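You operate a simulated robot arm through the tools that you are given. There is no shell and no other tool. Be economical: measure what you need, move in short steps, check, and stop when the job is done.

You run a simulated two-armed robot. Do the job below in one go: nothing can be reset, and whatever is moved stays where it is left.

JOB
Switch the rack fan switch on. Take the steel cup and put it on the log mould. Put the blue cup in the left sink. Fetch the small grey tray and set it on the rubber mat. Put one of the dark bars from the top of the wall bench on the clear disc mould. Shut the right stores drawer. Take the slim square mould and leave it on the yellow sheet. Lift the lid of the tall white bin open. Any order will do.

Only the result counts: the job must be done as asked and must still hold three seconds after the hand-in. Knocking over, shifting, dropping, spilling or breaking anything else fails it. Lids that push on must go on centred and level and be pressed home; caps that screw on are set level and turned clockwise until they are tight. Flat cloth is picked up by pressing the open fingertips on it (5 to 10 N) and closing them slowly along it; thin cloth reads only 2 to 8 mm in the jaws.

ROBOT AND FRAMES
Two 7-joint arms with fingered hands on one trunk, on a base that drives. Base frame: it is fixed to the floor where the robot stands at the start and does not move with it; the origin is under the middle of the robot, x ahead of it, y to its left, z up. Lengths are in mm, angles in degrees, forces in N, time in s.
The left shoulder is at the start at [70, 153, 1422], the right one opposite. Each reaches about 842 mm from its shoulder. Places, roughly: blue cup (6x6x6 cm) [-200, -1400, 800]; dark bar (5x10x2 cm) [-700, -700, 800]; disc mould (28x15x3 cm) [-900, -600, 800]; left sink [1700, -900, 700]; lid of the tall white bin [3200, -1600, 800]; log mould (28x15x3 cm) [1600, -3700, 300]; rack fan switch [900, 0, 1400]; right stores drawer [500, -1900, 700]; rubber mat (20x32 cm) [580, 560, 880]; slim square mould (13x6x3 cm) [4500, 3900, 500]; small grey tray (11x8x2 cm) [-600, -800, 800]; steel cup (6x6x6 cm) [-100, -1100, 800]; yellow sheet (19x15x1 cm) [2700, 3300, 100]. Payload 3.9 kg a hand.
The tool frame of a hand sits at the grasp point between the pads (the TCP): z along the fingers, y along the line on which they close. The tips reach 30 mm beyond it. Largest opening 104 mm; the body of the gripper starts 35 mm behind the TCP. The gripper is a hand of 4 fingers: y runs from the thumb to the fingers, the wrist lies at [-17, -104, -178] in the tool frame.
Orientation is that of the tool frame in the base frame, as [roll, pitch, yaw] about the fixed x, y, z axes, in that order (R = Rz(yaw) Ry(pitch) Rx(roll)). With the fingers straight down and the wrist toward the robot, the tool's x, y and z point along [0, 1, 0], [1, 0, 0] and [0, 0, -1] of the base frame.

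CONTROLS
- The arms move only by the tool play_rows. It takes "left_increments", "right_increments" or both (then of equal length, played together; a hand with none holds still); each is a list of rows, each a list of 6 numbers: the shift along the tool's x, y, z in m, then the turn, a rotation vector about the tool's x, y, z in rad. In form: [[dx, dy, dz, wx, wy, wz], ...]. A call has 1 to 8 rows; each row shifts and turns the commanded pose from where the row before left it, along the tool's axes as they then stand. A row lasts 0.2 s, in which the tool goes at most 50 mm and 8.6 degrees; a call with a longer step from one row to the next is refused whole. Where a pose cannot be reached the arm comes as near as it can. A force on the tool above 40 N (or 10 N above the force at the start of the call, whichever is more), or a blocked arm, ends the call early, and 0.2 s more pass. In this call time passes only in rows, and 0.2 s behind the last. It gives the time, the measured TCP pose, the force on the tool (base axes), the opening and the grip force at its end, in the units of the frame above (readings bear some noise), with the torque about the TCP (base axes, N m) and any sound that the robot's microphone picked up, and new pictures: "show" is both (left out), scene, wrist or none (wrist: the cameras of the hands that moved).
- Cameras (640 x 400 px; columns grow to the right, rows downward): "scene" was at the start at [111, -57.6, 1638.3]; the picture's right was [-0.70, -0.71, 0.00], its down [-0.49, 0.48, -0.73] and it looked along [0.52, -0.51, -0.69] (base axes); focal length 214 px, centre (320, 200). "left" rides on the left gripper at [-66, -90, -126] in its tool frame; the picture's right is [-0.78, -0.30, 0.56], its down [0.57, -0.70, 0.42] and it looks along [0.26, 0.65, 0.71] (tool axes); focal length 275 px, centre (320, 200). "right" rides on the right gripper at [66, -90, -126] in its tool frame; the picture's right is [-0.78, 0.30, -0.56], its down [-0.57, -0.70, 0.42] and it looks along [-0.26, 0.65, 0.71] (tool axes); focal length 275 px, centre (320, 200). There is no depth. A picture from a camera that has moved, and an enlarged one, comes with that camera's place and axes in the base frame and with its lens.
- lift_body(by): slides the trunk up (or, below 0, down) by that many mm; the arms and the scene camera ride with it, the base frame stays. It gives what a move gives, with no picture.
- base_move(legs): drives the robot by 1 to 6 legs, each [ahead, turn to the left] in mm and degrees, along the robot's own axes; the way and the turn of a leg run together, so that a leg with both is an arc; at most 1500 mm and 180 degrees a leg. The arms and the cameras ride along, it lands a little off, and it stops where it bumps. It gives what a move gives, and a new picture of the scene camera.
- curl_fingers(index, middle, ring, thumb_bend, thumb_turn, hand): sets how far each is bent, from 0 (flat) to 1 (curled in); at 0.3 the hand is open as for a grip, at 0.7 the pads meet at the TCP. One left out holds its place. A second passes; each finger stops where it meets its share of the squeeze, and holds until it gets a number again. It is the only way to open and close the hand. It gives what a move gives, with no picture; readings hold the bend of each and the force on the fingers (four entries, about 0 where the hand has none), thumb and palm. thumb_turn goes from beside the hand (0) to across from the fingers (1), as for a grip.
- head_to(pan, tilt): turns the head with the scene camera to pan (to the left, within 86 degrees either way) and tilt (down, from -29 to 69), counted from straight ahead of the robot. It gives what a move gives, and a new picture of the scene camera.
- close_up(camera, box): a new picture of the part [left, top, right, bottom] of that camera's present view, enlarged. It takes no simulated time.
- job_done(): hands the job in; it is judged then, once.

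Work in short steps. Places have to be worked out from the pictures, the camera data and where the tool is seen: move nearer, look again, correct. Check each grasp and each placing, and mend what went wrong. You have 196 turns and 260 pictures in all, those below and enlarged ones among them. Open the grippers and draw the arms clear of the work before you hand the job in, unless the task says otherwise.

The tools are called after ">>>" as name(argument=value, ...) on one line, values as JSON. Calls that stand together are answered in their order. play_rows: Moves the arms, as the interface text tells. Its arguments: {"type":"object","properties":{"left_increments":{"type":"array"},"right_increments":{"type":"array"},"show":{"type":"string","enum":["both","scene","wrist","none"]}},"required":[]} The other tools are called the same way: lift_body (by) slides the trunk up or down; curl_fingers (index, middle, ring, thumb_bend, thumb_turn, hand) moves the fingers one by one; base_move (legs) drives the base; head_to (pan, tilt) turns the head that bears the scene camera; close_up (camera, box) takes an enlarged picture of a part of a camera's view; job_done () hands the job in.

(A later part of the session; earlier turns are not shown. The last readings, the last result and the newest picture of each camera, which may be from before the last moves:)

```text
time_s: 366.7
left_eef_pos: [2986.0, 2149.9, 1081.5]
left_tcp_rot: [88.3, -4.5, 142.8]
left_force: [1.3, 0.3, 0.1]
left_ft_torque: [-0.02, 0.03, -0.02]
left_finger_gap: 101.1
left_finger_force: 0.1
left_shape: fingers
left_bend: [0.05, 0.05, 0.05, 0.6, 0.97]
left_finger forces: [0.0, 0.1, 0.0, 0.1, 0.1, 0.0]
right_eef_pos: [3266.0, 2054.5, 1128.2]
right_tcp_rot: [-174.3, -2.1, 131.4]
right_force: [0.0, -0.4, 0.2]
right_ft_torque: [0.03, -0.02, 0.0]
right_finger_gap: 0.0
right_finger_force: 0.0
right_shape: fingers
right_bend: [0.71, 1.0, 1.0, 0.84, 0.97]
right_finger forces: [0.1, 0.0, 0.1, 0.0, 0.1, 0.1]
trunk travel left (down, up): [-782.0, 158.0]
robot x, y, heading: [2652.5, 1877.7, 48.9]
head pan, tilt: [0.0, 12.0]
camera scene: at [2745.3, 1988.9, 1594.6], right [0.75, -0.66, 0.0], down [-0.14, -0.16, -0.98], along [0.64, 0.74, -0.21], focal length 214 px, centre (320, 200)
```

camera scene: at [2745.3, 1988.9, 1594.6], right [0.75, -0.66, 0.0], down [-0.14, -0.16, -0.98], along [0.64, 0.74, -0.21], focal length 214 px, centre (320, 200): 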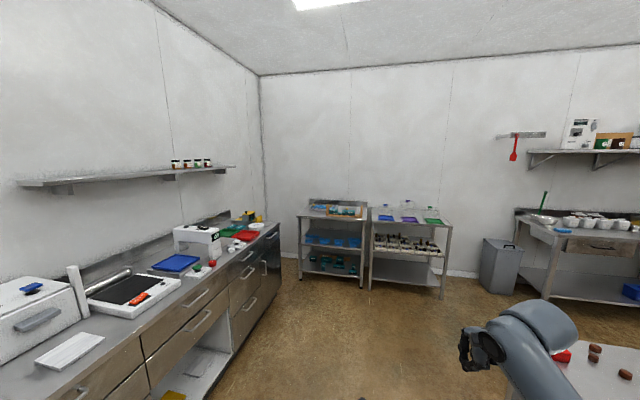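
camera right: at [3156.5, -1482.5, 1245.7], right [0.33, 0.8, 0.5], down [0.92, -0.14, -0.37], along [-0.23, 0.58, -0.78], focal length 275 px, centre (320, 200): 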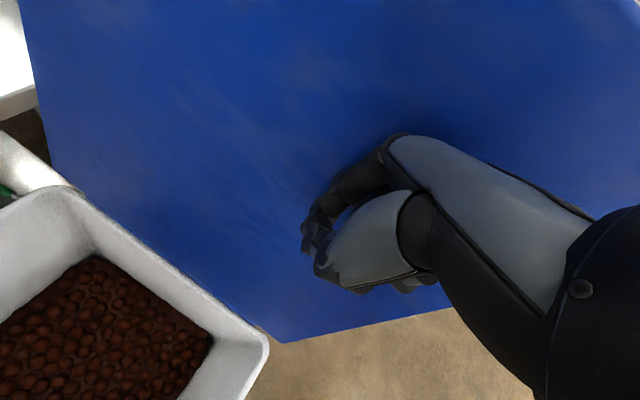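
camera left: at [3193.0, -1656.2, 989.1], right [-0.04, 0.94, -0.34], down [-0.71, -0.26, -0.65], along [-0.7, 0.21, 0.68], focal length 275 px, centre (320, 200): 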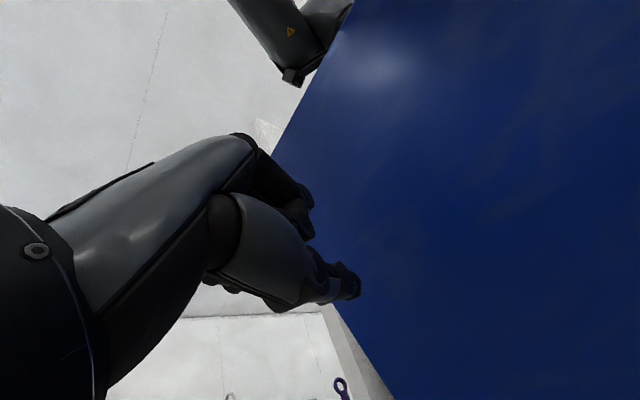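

The yellow sheet shows at bottom left (in the open cupboard) and the shelf unit is ahead. Zoom on the shelf.

>>> close_up(camera="scene", box=[290, 195, 370, 285])

```text
4.44 times, centred on (330, 240) of scene
camera zoom: at [2745.3, 1988.9, 1594.6], right [0.75, -0.66, 0.0], down [-0.14, -0.16, -0.98], along [0.64, 0.74, -0.21], focal length 953 px, centre (276, 22)
```

zoom: 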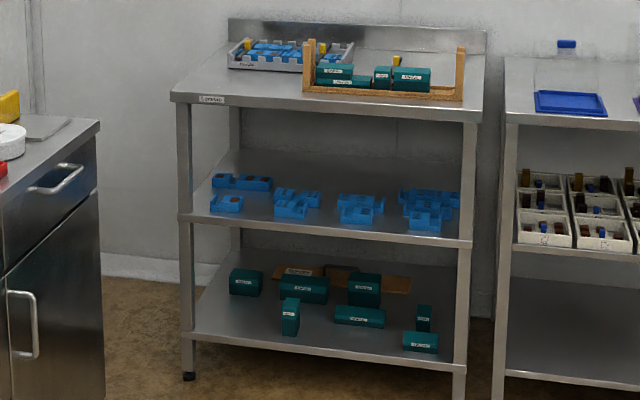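

Blue moulds lie on the middle shelf. I drive closer to identify the slim square one.

>>> base_move(legs=[[1450, 0]])

>>> head_to(pan=0, tilt=40)

>>> close_up(camera="scene", box=[240, 100, 440, 260])

```text
time_s: 373.8
left_eef_pos: [3926.1, 3242.3, 1082.5]
left_tcp_rot: [88.3, -4.5, 143.3]
left_force: [-0.2, 0.0, 0.5]
left_ft_torque: [-0.01, 0.04, 0.01]
left_finger_gap: 101.0
left_finger_force: 0.1
left_shape: fingers
left_bend: [0.05, 0.05, 0.05, 0.6, 0.97]
left_finger forces: [0.0, 0.0, 0.0, 0.1, 0.0, 0.0]
right_eef_pos: [4205.7, 3149.1, 1128.0]
right_tcp_rot: [-174.4, -2.1, 131.9]
right_force: [-0.4, 0.4, 0.2]
right_ft_torque: [-0.03, -0.03, -0.02]
right_finger_gap: 0.1
right_finger_force: 0.0
right_shape: fingers
right_bend: [0.71, 1.0, 1.0, 0.84, 0.97]
right_finger forces: [0.0, 0.1, 0.0, 0.1, 0.0, 0.1]
trunk travel left (down, up): [-782.0, 158.0]
robot x, y, heading: [3587.3, 2969.9, 49.4]
head pan, tilt: [0.0, 12.0]
camera scene: at [3686.4, 3077.6, 1594.7], right [0.76, -0.65, 0.0], down [-0.14, -0.16, -0.98], along [0.64, 0.74, -0.21], focal length 214 px, centre (320, 200)
```

scene: 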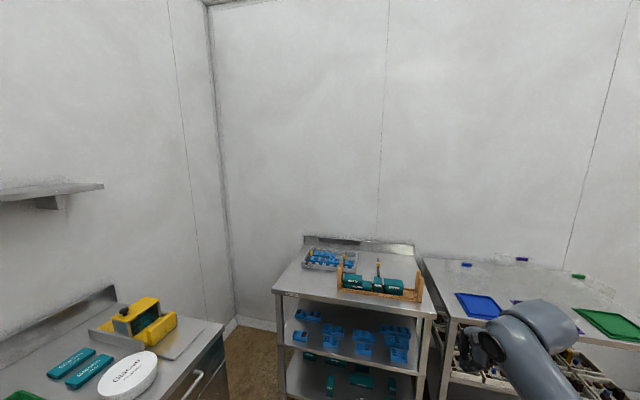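

```text
time_s: 374.8
left_eef_pos: [3926.3, 3242.7, 1081.7]
left_tcp_rot: [88.3, -4.5, 143.4]
left_force: [0.0, 0.0, 0.0]
left_ft_torque: [0.01, 0.03, -0.02]
left_finger_gap: 100.7
left_finger_force: 0.1
left_shape: fingers
left_bend: [0.05, 0.05, 0.05, 0.6, 0.97]
left_finger forces: [0.0, 0.0, 0.0, 0.0, 0.1, 0.0]
right_eef_pos: [4205.5, 3148.5, 1128.4]
right_tcp_rot: [-174.3, -2.0, 132.1]
right_force: [0.2, -0.4, -0.1]
right_ft_torque: [0.0, 0.02, -0.01]
right_finger_gap: 0.0
right_finger_force: 0.0
right_shape: fingers
right_bend: [0.71, 1.0, 1.0, 0.84, 0.97]
right_finger forces: [0.0, 0.0, 0.0, 0.0, 0.0, 0.1]
trunk travel left (down, up): [-782.0, 158.0]
robot x, y, heading: [3589.7, 2969.7, 49.2]
head pan, tilt: [0.0, 40.0]
camera scene: at [3681.2, 3071.5, 1550.3], right [0.76, -0.65, 0.0], down [-0.42, -0.49, -0.77], along [0.5, 0.58, -0.64], focal length 214 px, centre (320, 200)
```

scene: 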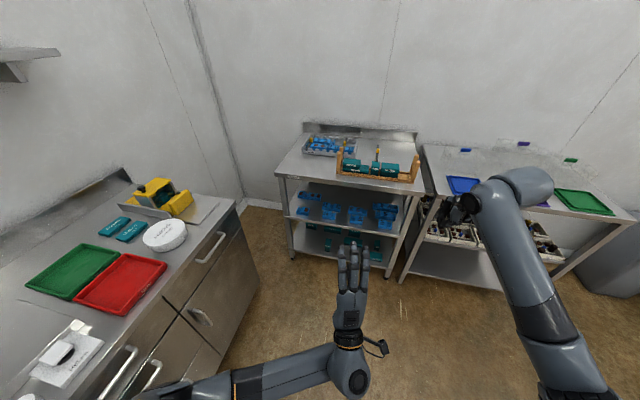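

```text
2.50 times, centred on (340, 180) of scene
camera zoom: at [3681.2, 3071.5, 1550.3], right [0.76, -0.65, 0.0], down [-0.42, -0.49, -0.77], along [0.5, 0.58, -0.64], focal length 536 px, centre (270, 250)
```

zoom: 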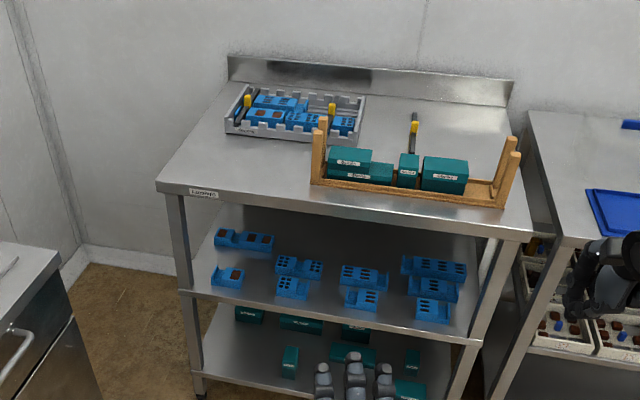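

The item matching (4500,3900) is the second long blue mould in the back row at about (4516,3913), long axis along the shelf. I prepare: left hand turned fingers-down, right arm tucked back, then approach.

>>> play_rows(left_increments=[[0.01, 0, 0, 0.14, 0, 0], [0.01, 0, 0, 0.14, 0, 0], [0.01, 0, 0, 0.14, 0, 0], [0.01, 0, 0, 0.14, 0, 0], [0.01, 0, 0, 0.14, 0, 0], [0.01, 0, 0, 0.14, 0, 0], [0.01, 0, 0, 0.14, 0, 0], [0.01, 0, 0, 0.14, 0, 0]], right_increments=[[0, -0.03, 0, 0, 0, 0], [0, -0.03, 0, 0, 0, 0], [0, -0.03, 0, 0, 0, 0], [0, -0.03, 0, 0, 0, 0], [0, -0.03, 0, 0, 0, 0], [0, -0.02, 0, 0, 0, 0], [0, 0, 0, 0, 0, 0], [0, 0, 0, 0, 0, 0]], show="none")

>>> play_rows(left_increments=[[0, 0, 0, 0.15, 0, 0], [0, 0, 0, 0.15, 0, 0], [0, 0, 0, 0.15, 0, 0]], show="none")

>>> curl_fingers(hand="left", index=0.38, middle=0.38, ring=0.38, thumb_bend=0.38)

>>> base_move(legs=[[0, -2.5], [540, 0], [0, -11.7]])

```text
time_s: 376.6
left_eef_pos: [3861.2, 3290.7, 1088.1]
left_tcp_rot: [152.6, -4.4, 143.3]
left_force: [0.4, -0.6, 1.3]
left_ft_torque: [-0.01, -0.02, -0.01]
left_finger_gap: 100.8
left_finger_force: 0.1
left_shape: fingers
left_bend: [0.05, 0.05, 0.05, 0.6, 0.97]
left_finger forces: [0.1, 0.1, 0.0, 0.1, 0.0, 0.0]
right_eef_pos: [4113.8, 3053.5, 1129.0]
right_tcp_rot: [-174.2, -2.0, 131.9]
right_force: [-0.2, -0.1, -0.5]
right_ft_torque: [0.0, 0.0, 0.05]
right_finger_gap: 0.2
right_finger_force: 0.0
right_shape: fingers
right_bend: [0.71, 1.0, 1.0, 0.84, 0.97]
right_finger forces: [0.1, 0.0, 0.0, 0.0, 0.0, 0.0]
right hand out of reach, approached as far as the arm can: row 5, 6
trunk travel left (down, up): [-782.0, 158.0]
robot x, y, heading: [3590.4, 2968.4, 49.4]
head pan, tilt: [0.0, 40.0]
```

```text
time_s: 377.4
left_eef_pos: [3823.3, 3309.4, 1042.5]
left_tcp_rot: [178.4, -15.5, 141.8]
left_force: [0.0, -0.1, 1.0]
left_ft_torque: [0.0, 0.0, -0.02]
left_finger_gap: 100.9
left_finger_force: 0.0
left_shape: fingers
left_bend: [0.05, 0.05, 0.05, 0.6, 0.97]
left_finger forces: [0.0, 0.1, 0.0, 0.0, 0.1, 0.0]
right_eef_pos: [4113.5, 3054.4, 1128.9]
right_tcp_rot: [-174.2, -2.1, 131.9]
right_force: [-0.7, 0.6, -0.6]
right_ft_torque: [-0.05, 0.0, 0.04]
right_finger_gap: 0.0
right_finger_force: 0.0
right_shape: fingers
right_bend: [0.71, 1.0, 1.0, 0.84, 0.97]
right_finger forces: [0.1, 0.1, 0.0, 0.0, 0.0, 0.0]
trunk travel left (down, up): [-782.0, 158.0]
robot x, y, heading: [3592.7, 2966.7, 49.4]
head pan, tilt: [0.0, 40.0]
stopped in row 3 (left hand): the arm was blocked; the commanded pose is now the measured one
```

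```text
time_s: 378.4
left_eef_pos: [3823.4, 3307.9, 1042.9]
left_tcp_rot: [178.4, -15.5, 141.6]
left_force: [0.4, 0.0, 0.6]
left_ft_torque: [-0.02, -0.03, 0.0]
left_finger_gap: 84.7
left_finger_force: 0.1
left_shape: fingers
left_bend: [0.38, 0.38, 0.38, 0.38, 0.97]
left_finger forces: [0.0, 0.0, 0.1, 0.1, 0.1, 0.1]
right_eef_pos: [4113.1, 3053.5, 1129.1]
right_tcp_rot: [-174.3, -2.1, 132.0]
right_force: [0.0, 0.8, -1.1]
right_ft_torque: [0.01, 0.03, 0.0]
right_finger_gap: 0.4
right_finger_force: 0.0
right_shape: fingers
right_bend: [0.71, 1.0, 1.0, 0.84, 0.97]
right_finger forces: [0.1, 0.0, 0.0, 0.0, 0.0, 0.0]
trunk travel left (down, up): [-782.0, 158.0]
robot x, y, heading: [3591.8, 2970.1, 49.6]
head pan, tilt: [0.0, 40.0]
```

```text
time_s: 382.6
left_eef_pos: [4252.8, 3629.4, 1043.5]
left_tcp_rot: [178.4, -15.6, 128.3]
left_force: [0.1, -0.6, -0.3]
left_ft_torque: [0.0, -0.02, -0.04]
left_finger_gap: 84.6
left_finger_force: 0.1
left_shape: fingers
left_bend: [0.38, 0.38, 0.38, 0.38, 0.97]
left_finger forces: [0.0, 0.0, 0.1, 0.1, 0.0, 0.0]
right_eef_pos: [4475.7, 3316.8, 1128.7]
right_tcp_rot: [-174.2, -2.0, 118.7]
right_force: [-0.3, 0.3, 0.0]
right_ft_torque: [-0.01, 0.02, 0.01]
right_finger_gap: 0.2
right_finger_force: 0.0
right_shape: fingers
right_bend: [0.71, 1.0, 1.0, 0.84, 0.97]
right_finger forces: [0.0, 0.0, 0.0, 0.1, 0.0, 0.0]
trunk travel left (down, up): [-782.0, 158.0]
robot x, y, heading: [3951.5, 3354.4, 35.9]
head pan, tilt: [0.0, 40.0]
camera scene: at [4059.3, 3434.7, 1550.1], right [0.59, -0.81, 0.0], down [-0.52, -0.38, -0.77], along [0.62, 0.45, -0.64], focal length 214 px, centre (320, 200)
```

scene: 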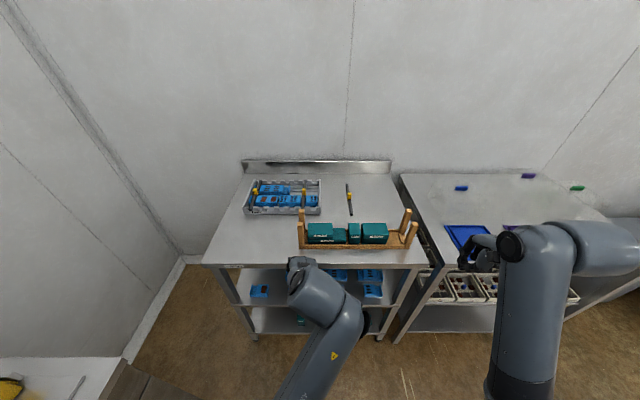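

Both hands are in front of the units. I lower the trunk 500 mm so the left arm can reach horizontally over the middle shelf.

>>> lift_body(by=-400)

>>> lift_body(by=-90)

>>> head_to(pan=5, tilt=32)

```text
time_s: 386.5
left_eef_pos: [4252.9, 3631.3, 644.2]
left_tcp_rot: [178.3, -15.6, 128.3]
left_force: [0.8, -0.9, 0.0]
left_ft_torque: [-0.02, 0.0, -0.01]
left_finger_gap: 84.7
left_finger_force: 0.1
left_shape: fingers
left_bend: [0.38, 0.38, 0.38, 0.38, 0.97]
left_finger forces: [0.0, 0.0, 0.0, 0.0, 0.0, 0.0]
right_eef_pos: [4475.0, 3315.5, 729.9]
right_tcp_rot: [-174.2, -2.1, 118.6]
right_force: [-0.1, -0.2, 0.1]
right_ft_torque: [-0.01, 0.02, -0.03]
right_finger_gap: 0.3
right_finger_force: 0.1
right_shape: fingers
right_bend: [0.71, 1.0, 1.0, 0.84, 0.97]
right_finger forces: [0.0, 0.0, 0.1, 0.0, 0.1, 0.1]
trunk travel left (down, up): [-382.0, 558.0]
robot x, y, heading: [3948.5, 3353.1, 35.8]
head pan, tilt: [0.0, 40.0]
```

```text
time_s: 387.7
left_eef_pos: [4253.1, 3631.1, 553.1]
left_tcp_rot: [178.4, -15.4, 128.3]
left_force: [0.0, 0.6, -0.2]
left_ft_torque: [0.0, -0.03, 0.01]
left_finger_gap: 84.7
left_finger_force: 0.0
left_shape: fingers
left_bend: [0.38, 0.38, 0.38, 0.38, 0.97]
left_finger forces: [0.0, 0.0, 0.0, 0.0, 0.1, 0.0]
right_eef_pos: [4475.3, 3315.0, 639.6]
right_tcp_rot: [-174.2, -2.2, 118.7]
right_force: [0.8, -0.2, 0.2]
right_ft_torque: [-0.02, -0.04, 0.0]
right_finger_gap: 0.0
right_finger_force: 0.0
right_shape: fingers
right_bend: [0.71, 1.0, 1.0, 0.84, 0.97]
right_finger forces: [0.0, 0.0, 0.1, 0.1, 0.0, 0.1]
trunk travel left (down, up): [-292.0, 648.0]
robot x, y, heading: [3947.3, 3353.0, 35.8]
head pan, tilt: [0.0, 40.0]
```

```text
time_s: 388.4
left_eef_pos: [4252.4, 3630.5, 552.2]
left_tcp_rot: [178.3, -15.5, 128.3]
left_force: [0.4, -0.1, -0.2]
left_ft_torque: [0.05, -0.01, 0.0]
left_finger_gap: 84.6
left_finger_force: 0.0
left_shape: fingers
left_bend: [0.38, 0.38, 0.38, 0.38, 0.97]
left_finger forces: [0.0, 0.0, 0.0, 0.0, 0.0, 0.0]
right_eef_pos: [4474.4, 3315.5, 638.9]
right_tcp_rot: [-174.2, -2.1, 118.6]
right_force: [0.5, 1.2, 0.5]
right_ft_torque: [-0.02, 0.0, 0.0]
right_finger_gap: 0.0
right_finger_force: 0.1
right_shape: fingers
right_bend: [0.71, 1.0, 1.0, 0.84, 0.97]
right_finger forces: [0.0, 0.1, 0.1, 0.0, 0.1, 0.0]
trunk travel left (down, up): [-292.0, 648.0]
robot x, y, heading: [3947.7, 3355.8, 36.1]
head pan, tilt: [5.0, 32.0]
camera scene: at [4057.7, 3442.8, 1072.3], right [0.66, -0.75, 0.0], down [-0.4, -0.35, -0.85], along [0.64, 0.56, -0.53], focal length 214 px, centre (320, 200)
```

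scene: 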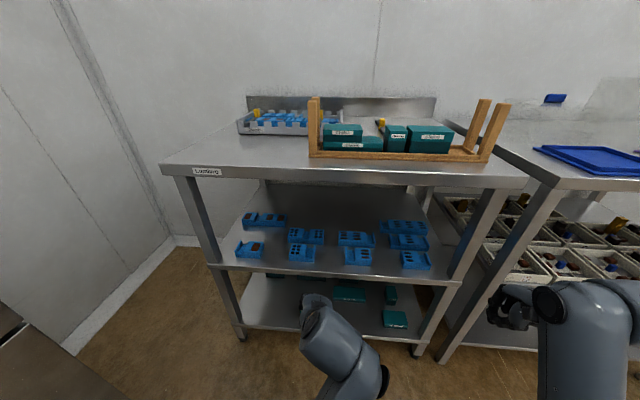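

Zoom on the middle-shelf moulds.

>>> close_up(camera="scene", box=[220, 195, 450, 290])

```text
2.78 times, centred on (335, 242) of scene
camera zoom: at [4057.7, 3442.8, 1072.3], right [0.66, -0.75, 0.0], down [-0.4, -0.35, -0.85], along [0.64, 0.56, -0.53], focal length 597 px, centre (278, 82)
```

zoom: 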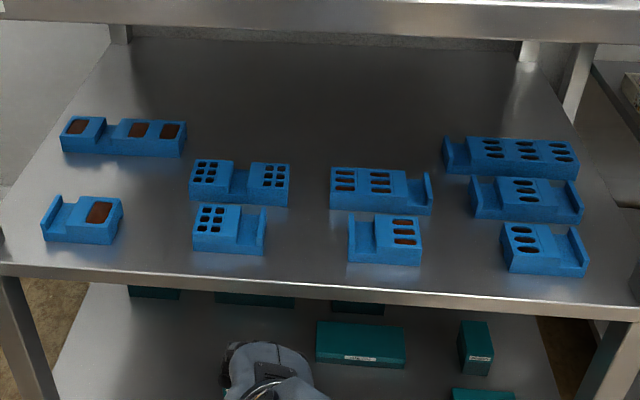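

The square-cavity pair is the second column; the 13 cm one is the back piece, centre ≈(4503,3906). I drive 80 mm closer, level the left hand and bring it over the mould.

>>> base_move(legs=[[80, 0]])

>>> play_rows(left_increments=[[0, 0.03, 0, 0.014, -0.136, 0], [0, 0.03, 0, 0.014, -0.136, 0], [0.01, 0.04, 0, 0, 0, 0.035], [0.01, 0.04, 0, 0, 0, 0.035]], show="wrist")

```text
time_s: 389.5
left_eef_pos: [4317.8, 3677.1, 552.0]
left_tcp_rot: [178.4, -15.4, 128.1]
left_force: [-0.3, -0.7, 0.3]
left_ft_torque: [-0.02, -0.01, -0.01]
left_finger_gap: 84.6
left_finger_force: 0.0
left_shape: fingers
left_bend: [0.38, 0.38, 0.38, 0.38, 0.97]
left_finger forces: [0.0, 0.0, 0.0, 0.0, 0.0, 0.0]
right_eef_pos: [4540.3, 3360.7, 637.6]
right_tcp_rot: [-174.2, -2.1, 118.5]
right_force: [1.3, 0.8, 0.1]
right_ft_torque: [0.02, -0.01, -0.02]
right_finger_gap: 0.3
right_finger_force: 0.1
right_shape: fingers
right_bend: [0.71, 1.0, 1.0, 0.84, 0.97]
right_finger forces: [0.0, 0.1, 0.0, 0.0, 0.0, 0.0]
trunk travel left (down, up): [-292.0, 648.0]
robot x, y, heading: [4015.9, 3399.5, 36.0]
head pan, tilt: [5.0, 32.0]
camera scene: at [4123.1, 3489.9, 1072.3], right [0.65, -0.76, 0.0], down [-0.4, -0.35, -0.85], along [0.64, 0.56, -0.53], focal length 214 px, centre (320, 200)
```

scene: 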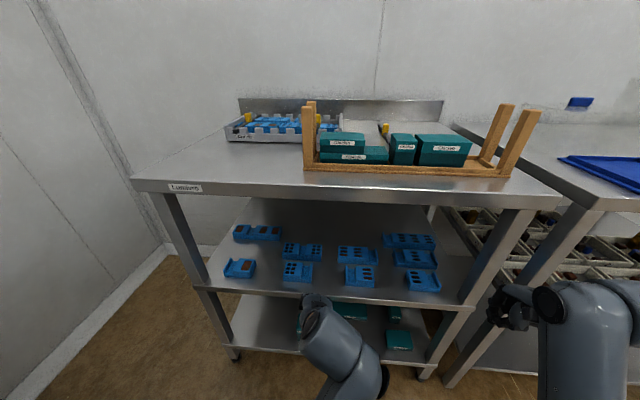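

```text
time_s: 390.2
left_eef_pos: [4342.1, 3737.3, 532.1]
left_tcp_rot: [-179.1, -6.8, 126.7]
left_force: [-26.9, -21.4, 14.5]
left_ft_torque: [0.33, -0.05, 0.39]
left_finger_gap: 75.5
left_finger_force: 18.8
left_shape: fingers
left_bend: [0.45, 0.53, 0.47, 0.38, 0.97]
left_finger forces: [8.2, 17.7, 11.9, 0.0, 0.0, 0.0]
right_eef_pos: [4536.9, 3359.7, 640.2]
right_tcp_rot: [-174.4, -2.1, 118.6]
right_force: [0.5, -0.1, 0.2]
right_ft_torque: [0.0, 0.01, 0.04]
right_finger_gap: 0.2
right_finger_force: 0.1
right_shape: fingers
right_bend: [0.71, 1.0, 1.0, 0.84, 0.97]
right_finger forces: [0.0, 0.0, 0.0, 0.0, 0.0, 0.1]
trunk travel left (down, up): [-292.0, 648.0]
robot x, y, heading: [4012.2, 3400.8, 35.9]
head pan, tilt: [5.0, 32.0]
stopped in row 3 (left hand): the force on the tool passed its limit at 53 N (the readings are from after the stop); the commanded pose is now the measured one
camera left: at [4319.5, 3618.6, 650.5], right [0.18, -0.75, -0.64], down [-0.94, 0.07, -0.34], along [0.3, 0.66, -0.69], focal length 275 px, centre (320, 200)
```

left: 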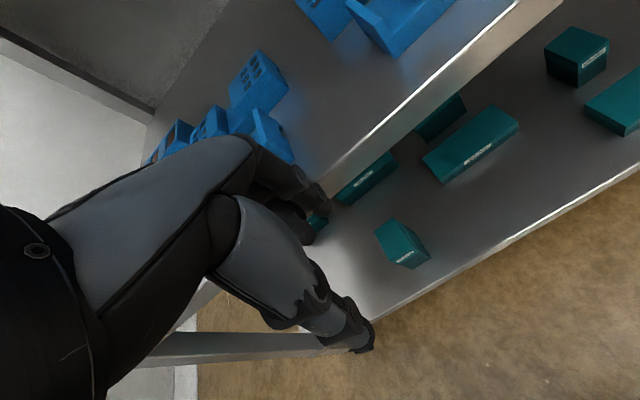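

The fingertips touched the shelf's front edge: the shelf is higher than assumed (~540). I back off and rise 100 mm.

>>> play_rows(left_increments=[[0, -0.03, 0, 0, 0, 0], [0, -0.02, -0.04, 0, 0, 0], [0, 0, -0.045, 0, -0.06, 0], [0, 0, -0.03, 0, -0.06, 0]], show="wrist")

>>> close_up(camera="scene", box=[200, 200, 460, 320])

```text
time_s: 391.2
left_eef_pos: [4289.2, 3726.9, 606.7]
left_tcp_rot: [-178.2, -10.9, 126.1]
left_force: [1.2, -0.2, -0.1]
left_ft_torque: [-0.02, 0.02, 0.0]
left_finger_gap: 84.5
left_finger_force: 0.0
left_shape: fingers
left_bend: [0.38, 0.38, 0.38, 0.38, 0.97]
left_finger forces: [0.0, 0.0, 0.0, 0.1, 0.0, 0.0]
right_eef_pos: [4539.6, 3360.7, 638.9]
right_tcp_rot: [-174.3, -2.1, 118.5]
right_force: [-0.8, 0.1, 0.4]
right_ft_torque: [0.02, 0.02, 0.03]
right_finger_gap: 0.1
right_finger_force: 0.1
right_shape: fingers
right_bend: [0.71, 1.0, 1.0, 0.84, 0.97]
right_finger forces: [0.1, 0.0, 0.0, 0.0, 0.0, 0.1]
trunk travel left (down, up): [-292.0, 648.0]
robot x, y, heading: [4011.7, 3403.2, 36.2]
head pan, tilt: [5.0, 32.0]
stopped in row 4 (left hand): the arm was blocked; the commanded pose is now the measured one
camera left: at [4272.3, 3603.5, 719.8], right [0.13, -0.72, -0.68], down [-0.95, 0.09, -0.29], along [0.27, 0.69, -0.67], focal length 275 px, centre (320, 200)
```

left: 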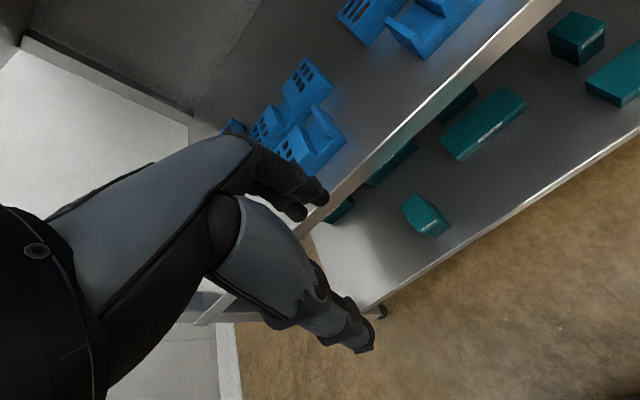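

```text
2.46 times, centred on (330, 260) of scene
camera zoom: at [4122.3, 3489.4, 1072.4], right [0.65, -0.76, 0.0], down [-0.4, -0.35, -0.85], along [0.64, 0.56, -0.53], focal length 528 px, centre (295, 52)
```

zoom: 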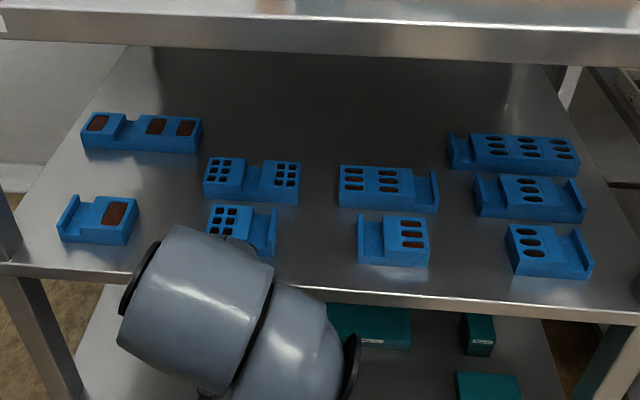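

Items undisturbed. All views agree on the mould at about (4477,3877) with its top near z 540. I move the hand in above it at z≈605 and level it.

>>> play_rows(left_increments=[[0.003, 0.04, 0.003, 0, 0, 0], [0.003, 0.04, 0.003, 0, 0, 0], [0.003, 0.04, 0, -0.015, -0.095, 0], [0.002, 0.04, 0, -0.015, -0.095, 0], [0, 0.03, 0, 0, 0, 0.03]], show="wrist")

```text
time_s: 392.4
left_eef_pos: [4428.5, 3864.9, 593.6]
left_tcp_rot: [179.8, -2.0, 125.5]
left_force: [-0.3, -0.1, 0.2]
left_ft_torque: [-0.02, -0.03, 0.01]
left_finger_gap: 84.2
left_finger_force: 0.0
left_shape: fingers
left_bend: [0.38, 0.38, 0.38, 0.38, 0.97]
left_finger forces: [0.0, 0.0, 0.1, 0.0, 0.0, 0.0]
right_eef_pos: [4539.5, 3361.9, 639.6]
right_tcp_rot: [-174.2, -2.1, 118.5]
right_force: [-0.2, -0.3, -0.5]
right_ft_torque: [0.02, -0.01, -0.02]
right_finger_gap: 0.1
right_finger_force: 0.0
right_shape: fingers
right_bend: [0.71, 1.0, 1.0, 0.84, 0.97]
right_finger forces: [0.0, 0.0, 0.0, 0.0, 0.0, 0.1]
trunk travel left (down, up): [-292.0, 648.0]
robot x, y, heading: [4010.6, 3400.9, 36.0]
head pan, tilt: [5.0, 32.0]
camera left: at [4397.0, 3754.4, 717.5], right [0.2, -0.79, -0.58], down [-0.91, 0.07, -0.4], along [0.36, 0.61, -0.7], focal length 275 px, centre (320, 200)
```

left: 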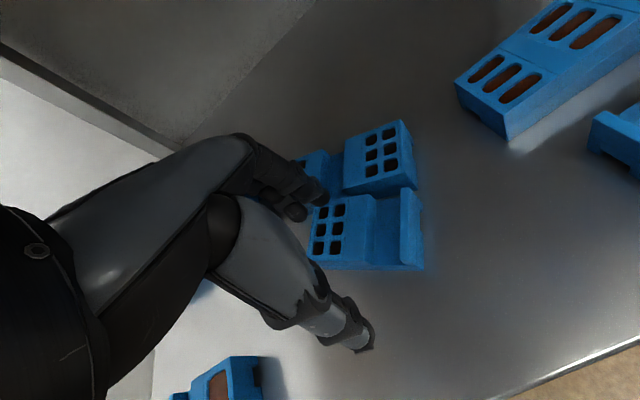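

The target's front neighbour is about 25 mm away. From the wrist view the target centre is (4503,3890). I move over it.

>>> play_rows(left_increments=[[-0.012, 0.038, 0, 0, -0.03, 0], [-0.011, 0.037, 0, 0, 0, 0]], show="wrist")

>>> curl_fingers(hand="left", index=0.42, middle=0.42, ring=0.42, thumb_bend=0.42)

```text
time_s: 393.0
left_eef_pos: [4513.9, 3873.0, 596.3]
left_tcp_rot: [-179.9, 1.8, 124.6]
left_force: [-0.1, -0.3, -0.1]
left_ft_torque: [0.0, 0.01, -0.01]
left_finger_gap: 83.9
left_finger_force: 0.1
left_shape: fingers
left_bend: [0.38, 0.38, 0.38, 0.38, 0.97]
left_finger forces: [0.0, 0.1, 0.0, 0.1, 0.0, 0.0]
right_eef_pos: [4539.2, 3360.3, 638.9]
right_tcp_rot: [-174.2, -2.1, 118.5]
right_force: [-0.6, -0.9, 0.5]
right_ft_torque: [0.02, 0.06, -0.05]
right_finger_gap: 0.0
right_finger_force: 0.1
right_shape: fingers
right_bend: [0.71, 1.0, 1.0, 0.84, 0.97]
right_finger forces: [0.0, 0.0, 0.1, 0.0, 0.0, 0.1]
trunk travel left (down, up): [-292.0, 648.0]
robot x, y, heading: [4009.5, 3400.4, 36.2]
head pan, tilt: [5.0, 32.0]
camera left: at [4474.8, 3770.2, 724.7], right [0.21, -0.82, -0.53], down [-0.9, 0.06, -0.44], along [0.4, 0.57, -0.72], focal length 275 px, centre (320, 200)
```

left: 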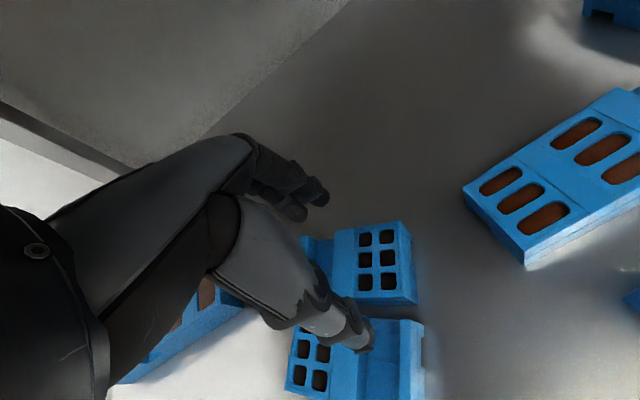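

```text
time_s: 394.0
left_eef_pos: [4513.1, 3874.6, 596.8]
left_tcp_rot: [-179.9, 1.7, 124.6]
left_force: [-0.2, -0.5, -0.1]
left_ft_torque: [0.01, 0.01, 0.01]
left_finger_gap: 74.9
left_finger_force: 0.0
left_shape: fingers
left_bend: [0.42, 0.42, 0.42, 0.42, 0.97]
left_finger forces: [0.0, 0.0, 0.0, 0.0, 0.1, 0.0]
right_eef_pos: [4538.7, 3361.1, 639.4]
right_tcp_rot: [-174.1, -2.1, 118.4]
right_force: [0.7, -0.5, 0.3]
right_ft_torque: [-0.01, 0.02, 0.0]
right_finger_gap: 0.0
right_finger_force: 0.1
right_shape: fingers
right_bend: [0.71, 1.0, 1.0, 0.84, 0.97]
right_finger forces: [0.0, 0.1, 0.0, 0.1, 0.1, 0.0]
trunk travel left (down, up): [-292.0, 648.0]
robot x, y, heading: [4010.2, 3400.6, 36.0]
head pan, tilt: [5.0, 32.0]
```

The target's centre is ~18 mm to the left and slightly rotated. I correct position and yaw, and come down to z≈572.

>>> play_rows(left_increments=[[0.018, 0.004, 0, 0, -0.02, 0], [0, 0, 0, 0, 0, 0.1], [0, 0, 0, 0, 0, 0.1], [0, 0, 0.012, 0, 0, 0], [0, 0, 0.012, 0, 0, 0]], show="wrist")

```text
time_s: 395.2
left_eef_pos: [4505.2, 3888.8, 581.7]
left_tcp_rot: [178.8, 2.7, 113.0]
left_force: [3.7, 3.2, 25.3]
left_ft_torque: [-0.48, 1.07, -0.06]
left_finger_gap: 76.3
left_finger_force: 13.2
left_shape: fingers
left_bend: [0.42, 0.42, 0.42, 0.41, 0.98]
left_finger forces: [0.0, 0.0, 0.0, 0.1, 25.8, 0.0]
right_eef_pos: [4537.8, 3359.7, 639.9]
right_tcp_rot: [-174.4, -2.1, 118.4]
right_force: [0.0, -0.1, 0.0]
right_ft_torque: [-0.03, -0.01, 0.01]
right_finger_gap: 0.1
right_finger_force: 0.1
right_shape: fingers
right_bend: [0.71, 1.0, 1.0, 0.84, 0.97]
right_finger forces: [0.0, 0.1, 0.0, 0.0, 0.0, 0.0]
trunk travel left (down, up): [-292.0, 648.0]
robot x, y, heading: [4013.0, 3402.9, 35.7]
head pan, tilt: [5.0, 32.0]
camera left: at [4443.1, 3796.4, 707.8], right [0.05, -0.85, -0.53], down [-0.85, 0.24, -0.47], along [0.52, 0.47, -0.71], focal length 275 px, centre (320, 200)
```

left: 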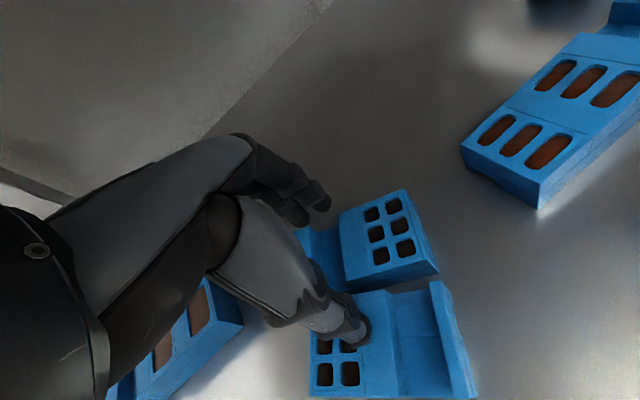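

The thumb landed on the front neighbour: the gap is only ~11 mm. So I first drag the mould back by pressing closed fingertips on its top. I rise, close the hand, centre over it and press lightly.

>>> play_rows(left_increments=[[0, 0, -0.025, 0, 0, 0], [0, 0, 0, 0.02, -0.04, 0], [0, 0.016, 0, 0, 0, 0]], show="none")

>>> curl_fingers(hand="left", index=0.7, middle=0.7, ring=0.7, thumb_bend=0.7)

>>> play_rows(left_increments=[[0, 0, 0.008, 0, 0, 0], [0, 0, 0.006, 0, 0, 0], [0, 0, 0.004, 0, 0, 0]], show="wrist")

```text
time_s: 396.0
left_eef_pos: [4516.2, 3897.1, 597.6]
left_tcp_rot: [-179.2, 5.2, 113.2]
left_force: [-0.2, -0.5, 0.5]
left_ft_torque: [0.01, -0.01, -0.01]
left_finger_gap: 74.2
left_finger_force: 0.0
left_shape: fingers
left_bend: [0.42, 0.42, 0.42, 0.42, 0.97]
left_finger forces: [0.0, 0.0, 0.1, 0.1, 0.1, 0.0]
right_eef_pos: [4540.5, 3360.6, 638.8]
right_tcp_rot: [-174.2, -2.2, 118.4]
right_force: [0.0, -0.4, -0.1]
right_ft_torque: [0.0, 0.02, 0.06]
right_finger_gap: 0.2
right_finger_force: 0.0
right_shape: fingers
right_bend: [0.71, 1.0, 1.0, 0.84, 0.97]
right_finger forces: [0.0, 0.1, 0.0, 0.0, 0.1, 0.0]
trunk travel left (down, up): [-292.0, 648.0]
robot x, y, heading: [4010.1, 3399.7, 35.7]
head pan, tilt: [5.0, 32.0]
```

```text
time_s: 397.0
left_eef_pos: [4516.8, 3896.4, 599.6]
left_tcp_rot: [-179.4, 5.1, 113.2]
left_force: [-0.4, 0.3, -0.5]
left_ft_torque: [-0.02, 0.04, 0.02]
left_finger_gap: 3.1
left_finger_force: 0.1
left_shape: fingers
left_bend: [0.7, 0.7, 0.7, 0.7, 0.97]
left_finger forces: [0.0, 0.1, 0.1, 0.0, 0.1, 0.1]
right_eef_pos: [4539.8, 3360.9, 638.7]
right_tcp_rot: [-174.3, -2.1, 118.5]
right_force: [0.3, -0.1, -0.3]
right_ft_torque: [0.02, 0.0, 0.04]
right_finger_gap: 0.1
right_finger_force: 0.1
right_shape: fingers
right_bend: [0.71, 1.0, 1.0, 0.84, 0.97]
right_finger forces: [0.0, 0.0, 0.0, 0.1, 0.1, 0.0]
trunk travel left (down, up): [-292.0, 648.0]
robot x, y, heading: [4011.2, 3399.7, 35.9]
head pan, tilt: [5.0, 32.0]
```

```text
time_s: 397.8
left_eef_pos: [4518.4, 3894.1, 581.7]
left_tcp_rot: [-179.5, 5.0, 113.2]
left_force: [1.1, 1.5, 3.7]
left_ft_torque: [0.04, 0.03, 0.01]
left_finger_gap: 3.3
left_finger_force: 1.9
left_shape: fingers
left_bend: [0.7, 0.7, 0.7, 0.7, 0.97]
left_finger forces: [0.1, 3.3, 0.0, 0.0, 0.0, 0.0]
right_eef_pos: [4538.8, 3360.9, 639.2]
right_tcp_rot: [-174.3, -2.2, 118.4]
right_force: [0.0, 0.8, 0.7]
right_ft_torque: [-0.03, -0.01, 0.0]
right_finger_gap: 0.0
right_finger_force: 0.1
right_shape: fingers
right_bend: [0.71, 1.0, 1.0, 0.84, 0.97]
right_finger forces: [0.1, 0.1, 0.1, 0.0, 0.0, 0.0]
trunk travel left (down, up): [-292.0, 648.0]
robot x, y, heading: [4012.6, 3399.0, 35.7]
head pan, tilt: [5.0, 32.0]
camera left: at [4457.4, 3808.8, 713.9], right [0.05, -0.87, -0.48], down [-0.86, 0.21, -0.47], along [0.51, 0.44, -0.74], focal length 275 px, centre (320, 200)
```

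left: 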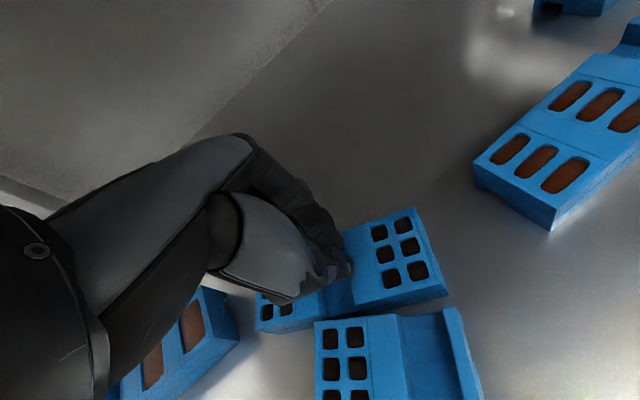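

Contact (3 N) on the mould. I press a bit more and drag it backward.

>>> play_rows(left_increments=[[0, 0, 0.003, 0, 0, 0], [0, 0.008, 0.001, 0, 0, 0], [0, 0.01, 0, 0, 0, 0], [0, 0.01, 0, 0, 0, 0], [0, 0.01, 0, 0, 0, 0]], show="wrist")

```text
time_s: 399.0
left_eef_pos: [4551.4, 3907.9, 581.7]
left_tcp_rot: [-179.8, 5.1, 113.1]
left_force: [-7.0, -2.3, 26.5]
left_ft_torque: [-0.65, 0.73, -0.13]
left_finger_gap: 14.7
left_finger_force: 13.6
left_shape: fingers
left_bend: [0.7, 0.7, 0.7, 0.65, 0.95]
left_finger forces: [0.1, 0.1, 0.0, 0.1, 26.7, 0.0]
right_eef_pos: [4537.7, 3359.6, 641.0]
right_tcp_rot: [-174.5, -2.0, 118.4]
right_force: [0.2, 0.0, 0.8]
right_ft_torque: [-0.02, 0.0, -0.04]
right_finger_gap: 0.2
right_finger_force: 0.1
right_shape: fingers
right_bend: [0.71, 1.0, 1.0, 0.84, 0.97]
right_finger forces: [0.0, 0.0, 0.0, 0.1, 0.0, 0.0]
trunk travel left (down, up): [-292.0, 648.0]
robot x, y, heading: [4015.7, 3401.7, 36.0]
head pan, tilt: [5.0, 32.0]
camera left: at [4490.4, 3821.8, 713.1], right [0.05, -0.87, -0.49], down [-0.86, 0.22, -0.47], along [0.51, 0.44, -0.74], focal length 275 px, centre (320, 200)
```

left: 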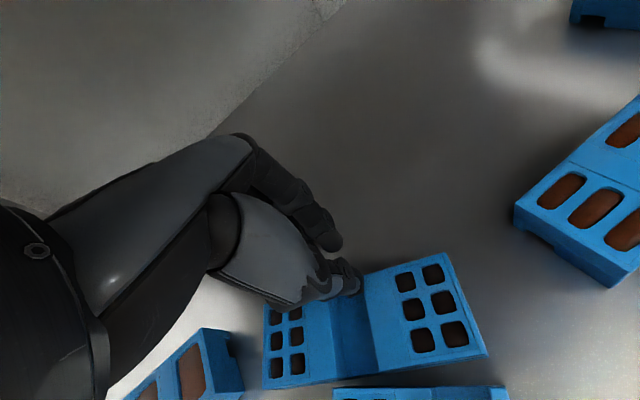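

The thumb now presses firmly on the mould. I keep dragging backward with that.

>>> play_rows(left_increments=[[0, 0.01, 0, 0, 0, 0], [0, 0.01, 0, 0, 0, 0], [0, 0.01, 0, 0, 0, 0]], show="wrist")

```text
time_s: 399.8
left_eef_pos: [4581.7, 3922.2, 572.6]
left_tcp_rot: [-179.1, 5.1, 113.2]
left_force: [0.1, 0.5, 0.7]
left_ft_torque: [-0.02, -0.01, -0.02]
left_finger_gap: 3.3
left_finger_force: 0.0
left_shape: fingers
left_bend: [0.7, 0.7, 0.7, 0.7, 0.97]
left_finger forces: [0.1, 0.0, 0.1, 0.1, 0.0, 0.0]
right_eef_pos: [4539.5, 3360.8, 639.0]
right_tcp_rot: [-174.2, -2.0, 118.5]
right_force: [-0.7, 0.2, 0.1]
right_ft_torque: [0.02, 0.01, 0.02]
right_finger_gap: 0.1
right_finger_force: 0.0
right_shape: fingers
right_bend: [0.71, 1.0, 1.0, 0.84, 0.97]
right_finger forces: [0.1, 0.0, 0.0, 0.1, 0.0, 0.0]
trunk travel left (down, up): [-292.0, 648.0]
robot x, y, heading: [4011.0, 3400.3, 35.8]
head pan, tilt: [5.0, 32.0]
camera left: at [4521.2, 3835.9, 706.5], right [0.04, -0.88, -0.48], down [-0.86, 0.21, -0.46], along [0.51, 0.43, -0.74], focal length 275 px, centre (320, 200)
```

left: 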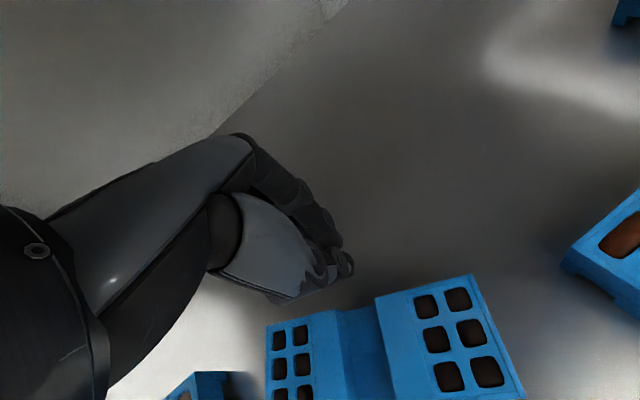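

It slipped off after moving the mould ~12 mm. I repeat the drag once more, pressing harder.

>>> play_rows(left_increments=[[0, 0, -0.028, 0, 0, 0], [0.002, -0.036, 0, 0, 0, 0], [0.002, -0.036, 0, 0, 0, 0], [0, 0, 0.012, 0, 0, 0], [0, 0, 0.006, 0, 0, 0]], show="none")

>>> play_rows(left_increments=[[0, 0, 0.005, 0, 0, 0], [0, 0.008, 0.002, 0, 0, 0], [0, 0.008, 0, 0, 0, 0], [0, 0.008, 0, 0, 0, 0], [0, 0.008, 0, 0, 0, 0]], show="wrist")

```text
time_s: 401.0
left_eef_pos: [4513.1, 3896.2, 587.4]
left_tcp_rot: [-179.2, 5.1, 113.2]
left_force: [0.5, 0.0, 0.6]
left_ft_torque: [0.02, -0.01, -0.01]
left_finger_gap: 2.9
left_finger_force: 0.1
left_shape: fingers
left_bend: [0.7, 0.7, 0.7, 0.7, 0.97]
left_finger forces: [0.1, 0.1, 0.0, 0.0, 0.1, 0.0]
right_eef_pos: [4538.9, 3361.2, 638.2]
right_tcp_rot: [-174.2, -2.1, 118.4]
right_force: [0.2, 0.0, 0.1]
right_ft_torque: [-0.01, 0.01, 0.02]
right_finger_gap: 0.2
right_finger_force: 0.1
right_shape: fingers
right_bend: [0.71, 1.0, 1.0, 0.84, 0.97]
right_finger forces: [0.1, 0.1, 0.0, 0.0, 0.0, 0.0]
trunk travel left (down, up): [-292.0, 648.0]
robot x, y, heading: [4012.5, 3400.6, 36.0]
head pan, tilt: [5.0, 32.0]
```

```text
time_s: 402.2
left_eef_pos: [4542.2, 3909.1, 579.1]
left_tcp_rot: [-179.4, 5.1, 113.1]
left_force: [-1.2, 0.0, 4.7]
left_ft_torque: [0.1, 0.01, 0.02]
left_finger_gap: 3.1
left_finger_force: 2.5
left_shape: fingers
left_bend: [0.7, 0.71, 0.7, 0.7, 0.97]
left_finger forces: [0.1, 3.8, 1.2, 0.0, 0.0, 0.0]
right_eef_pos: [4538.7, 3360.9, 638.0]
right_tcp_rot: [-174.4, -2.2, 118.5]
right_force: [-1.2, 0.2, 0.9]
right_ft_torque: [-0.01, -0.03, -0.01]
right_finger_gap: 0.0
right_finger_force: 0.1
right_shape: fingers
right_bend: [0.71, 1.0, 1.0, 0.84, 0.97]
right_finger forces: [0.0, 0.1, 0.0, 0.0, 0.1, 0.0]
trunk travel left (down, up): [-292.0, 648.0]
robot x, y, heading: [4014.0, 3397.9, 35.8]
head pan, tilt: [5.0, 32.0]
camera left: at [4481.5, 3824.0, 711.9], right [0.05, -0.87, -0.48], down [-0.86, 0.21, -0.47], along [0.51, 0.44, -0.74], focal length 275 px, centre (320, 200)
```

left: 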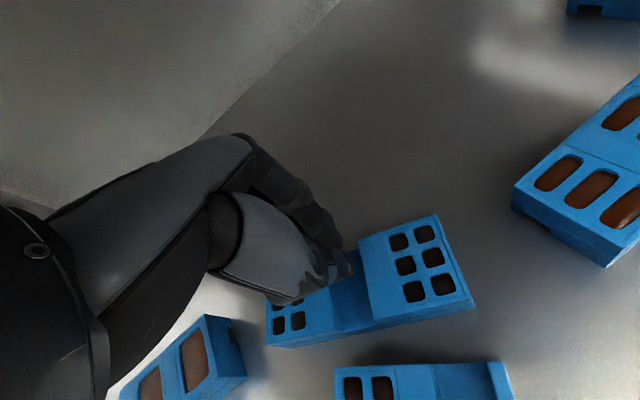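

The mould has moved back nicely; the gap is now ~30 mm. I rise, open, centre and align the hand (yaw −18°).

>>> play_rows(left_increments=[[0, 0, -0.03, 0, 0, 0], [-0.006, -0.014, 0, 0.01, -0.085, 0], [0, 0, 0, 0, 0, 0.108], [0, 0, 0, 0, 0, 0.108], [0, 0, 0, 0, 0, 0.108]], show="none")

>>> curl_fingers(hand="left", index=0.41, middle=0.41, ring=0.41, thumb_bend=0.41)

>>> close_up(camera="left", box=[0, 0, 640, 400])

```text
time_s: 403.4
left_eef_pos: [4530.6, 3902.2, 608.4]
left_tcp_rot: [177.9, 9.8, 94.2]
left_force: [0.4, 0.7, -0.4]
left_ft_torque: [0.02, 0.0, 0.02]
left_finger_gap: 3.0
left_finger_force: 0.2
left_shape: fingers
left_bend: [0.7, 0.7, 0.7, 0.7, 0.97]
left_finger forces: [0.0, 0.0, 0.0, 0.0, 0.0, 0.1]
right_eef_pos: [4540.7, 3361.6, 639.6]
right_tcp_rot: [-174.1, -2.1, 118.4]
right_force: [-0.4, 0.1, 0.1]
right_ft_torque: [0.02, 0.0, 0.06]
right_finger_gap: 0.2
right_finger_force: 0.1
right_shape: fingers
right_bend: [0.71, 1.0, 1.0, 0.84, 0.97]
right_finger forces: [0.0, 0.0, 0.0, 0.1, 0.0, 0.0]
trunk travel left (down, up): [-292.0, 648.0]
robot x, y, heading: [4011.5, 3400.2, 36.1]
head pan, tilt: [5.0, 32.0]
```

```text
time_s: 404.4
left_eef_pos: [4530.6, 3902.0, 608.4]
left_tcp_rot: [178.0, 9.8, 94.4]
left_force: [0.9, 0.5, 0.6]
left_ft_torque: [0.03, 0.01, 0.02]
left_finger_gap: 76.3
left_finger_force: 0.0
left_shape: fingers
left_bend: [0.41, 0.41, 0.41, 0.41, 0.97]
left_finger forces: [0.0, 0.0, 0.0, 0.1, 0.0, 0.1]
right_eef_pos: [4539.7, 3360.8, 638.4]
right_tcp_rot: [-174.3, -2.0, 118.4]
right_force: [0.1, 0.7, -0.1]
right_ft_torque: [-0.04, 0.03, 0.0]
right_finger_gap: 0.0
right_finger_force: 0.0
right_shape: fingers
right_bend: [0.71, 1.0, 1.0, 0.84, 0.97]
right_finger forces: [0.0, 0.1, 0.0, 0.0, 0.0, 0.0]
trunk travel left (down, up): [-292.0, 648.0]
robot x, y, heading: [4012.0, 3400.4, 36.0]
head pan, tilt: [5.0, 32.0]
```

```text
1.00 times, centred on (320, 200) of left (not enlarged: the box is as wide or as high as the picture)
camera zoom: at [4439.7, 3849.3, 741.4], right [-0.21, -0.88, -0.43], down [-0.72, 0.43, -0.54], along [0.66, 0.19, -0.73], focal length 275 px, centre (320, 200)
```

zoom: 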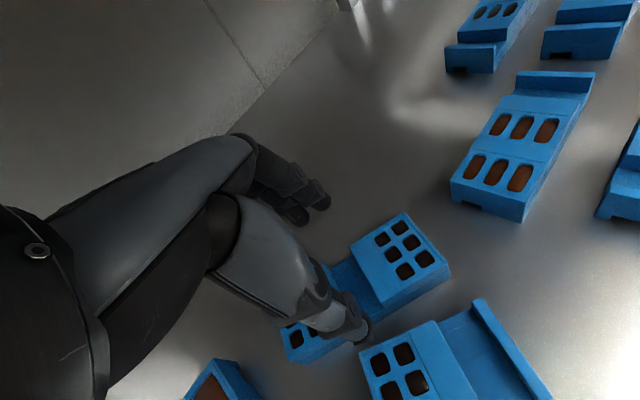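

I tilted the wrong way; I level the hand (pitch 9.8°) and look again.

>>> play_rows(left_increments=[[0, 0, 0, 0.03, 0.085, 0], [0, 0, 0, 0, 0.085, 0]], show="wrist")

```text
time_s: 405.0
left_eef_pos: [4530.9, 3900.9, 608.8]
left_tcp_rot: [179.7, 0.1, 94.5]
left_force: [0.0, 0.9, 0.7]
left_ft_torque: [0.04, 0.01, -0.01]
left_finger_gap: 76.7
left_finger_force: 0.2
left_shape: fingers
left_bend: [0.41, 0.41, 0.41, 0.41, 0.97]
left_finger forces: [0.0, 0.1, 0.1, 0.0, 0.1, 0.0]
right_eef_pos: [4540.0, 3360.8, 638.5]
right_tcp_rot: [-174.2, -2.1, 118.5]
right_force: [-0.3, 0.2, -0.6]
right_ft_torque: [0.01, 0.01, -0.01]
right_finger_gap: 0.1
right_finger_force: 0.0
right_shape: fingers
right_bend: [0.71, 1.0, 1.0, 0.84, 0.97]
right_finger forces: [0.1, 0.0, 0.1, 0.0, 0.1, 0.0]
trunk travel left (down, up): [-292.0, 648.0]
robot x, y, heading: [4011.3, 3400.9, 36.0]
head pan, tilt: [5.0, 32.0]
camera left: at [4445.4, 3827.7, 735.3], right [-0.23, -0.8, -0.56], down [-0.74, 0.52, -0.43], along [0.63, 0.31, -0.71], focal length 275 px, centre (320, 200)
```

left: 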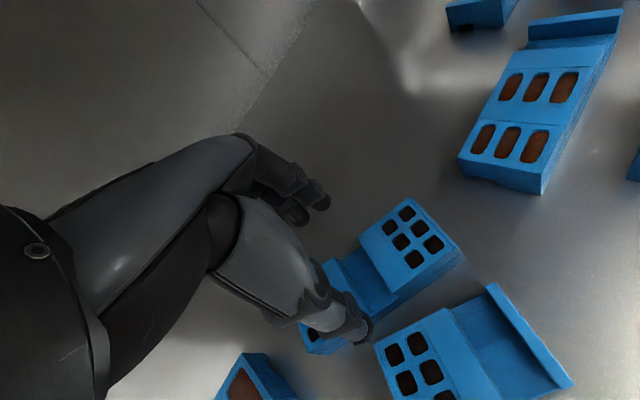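

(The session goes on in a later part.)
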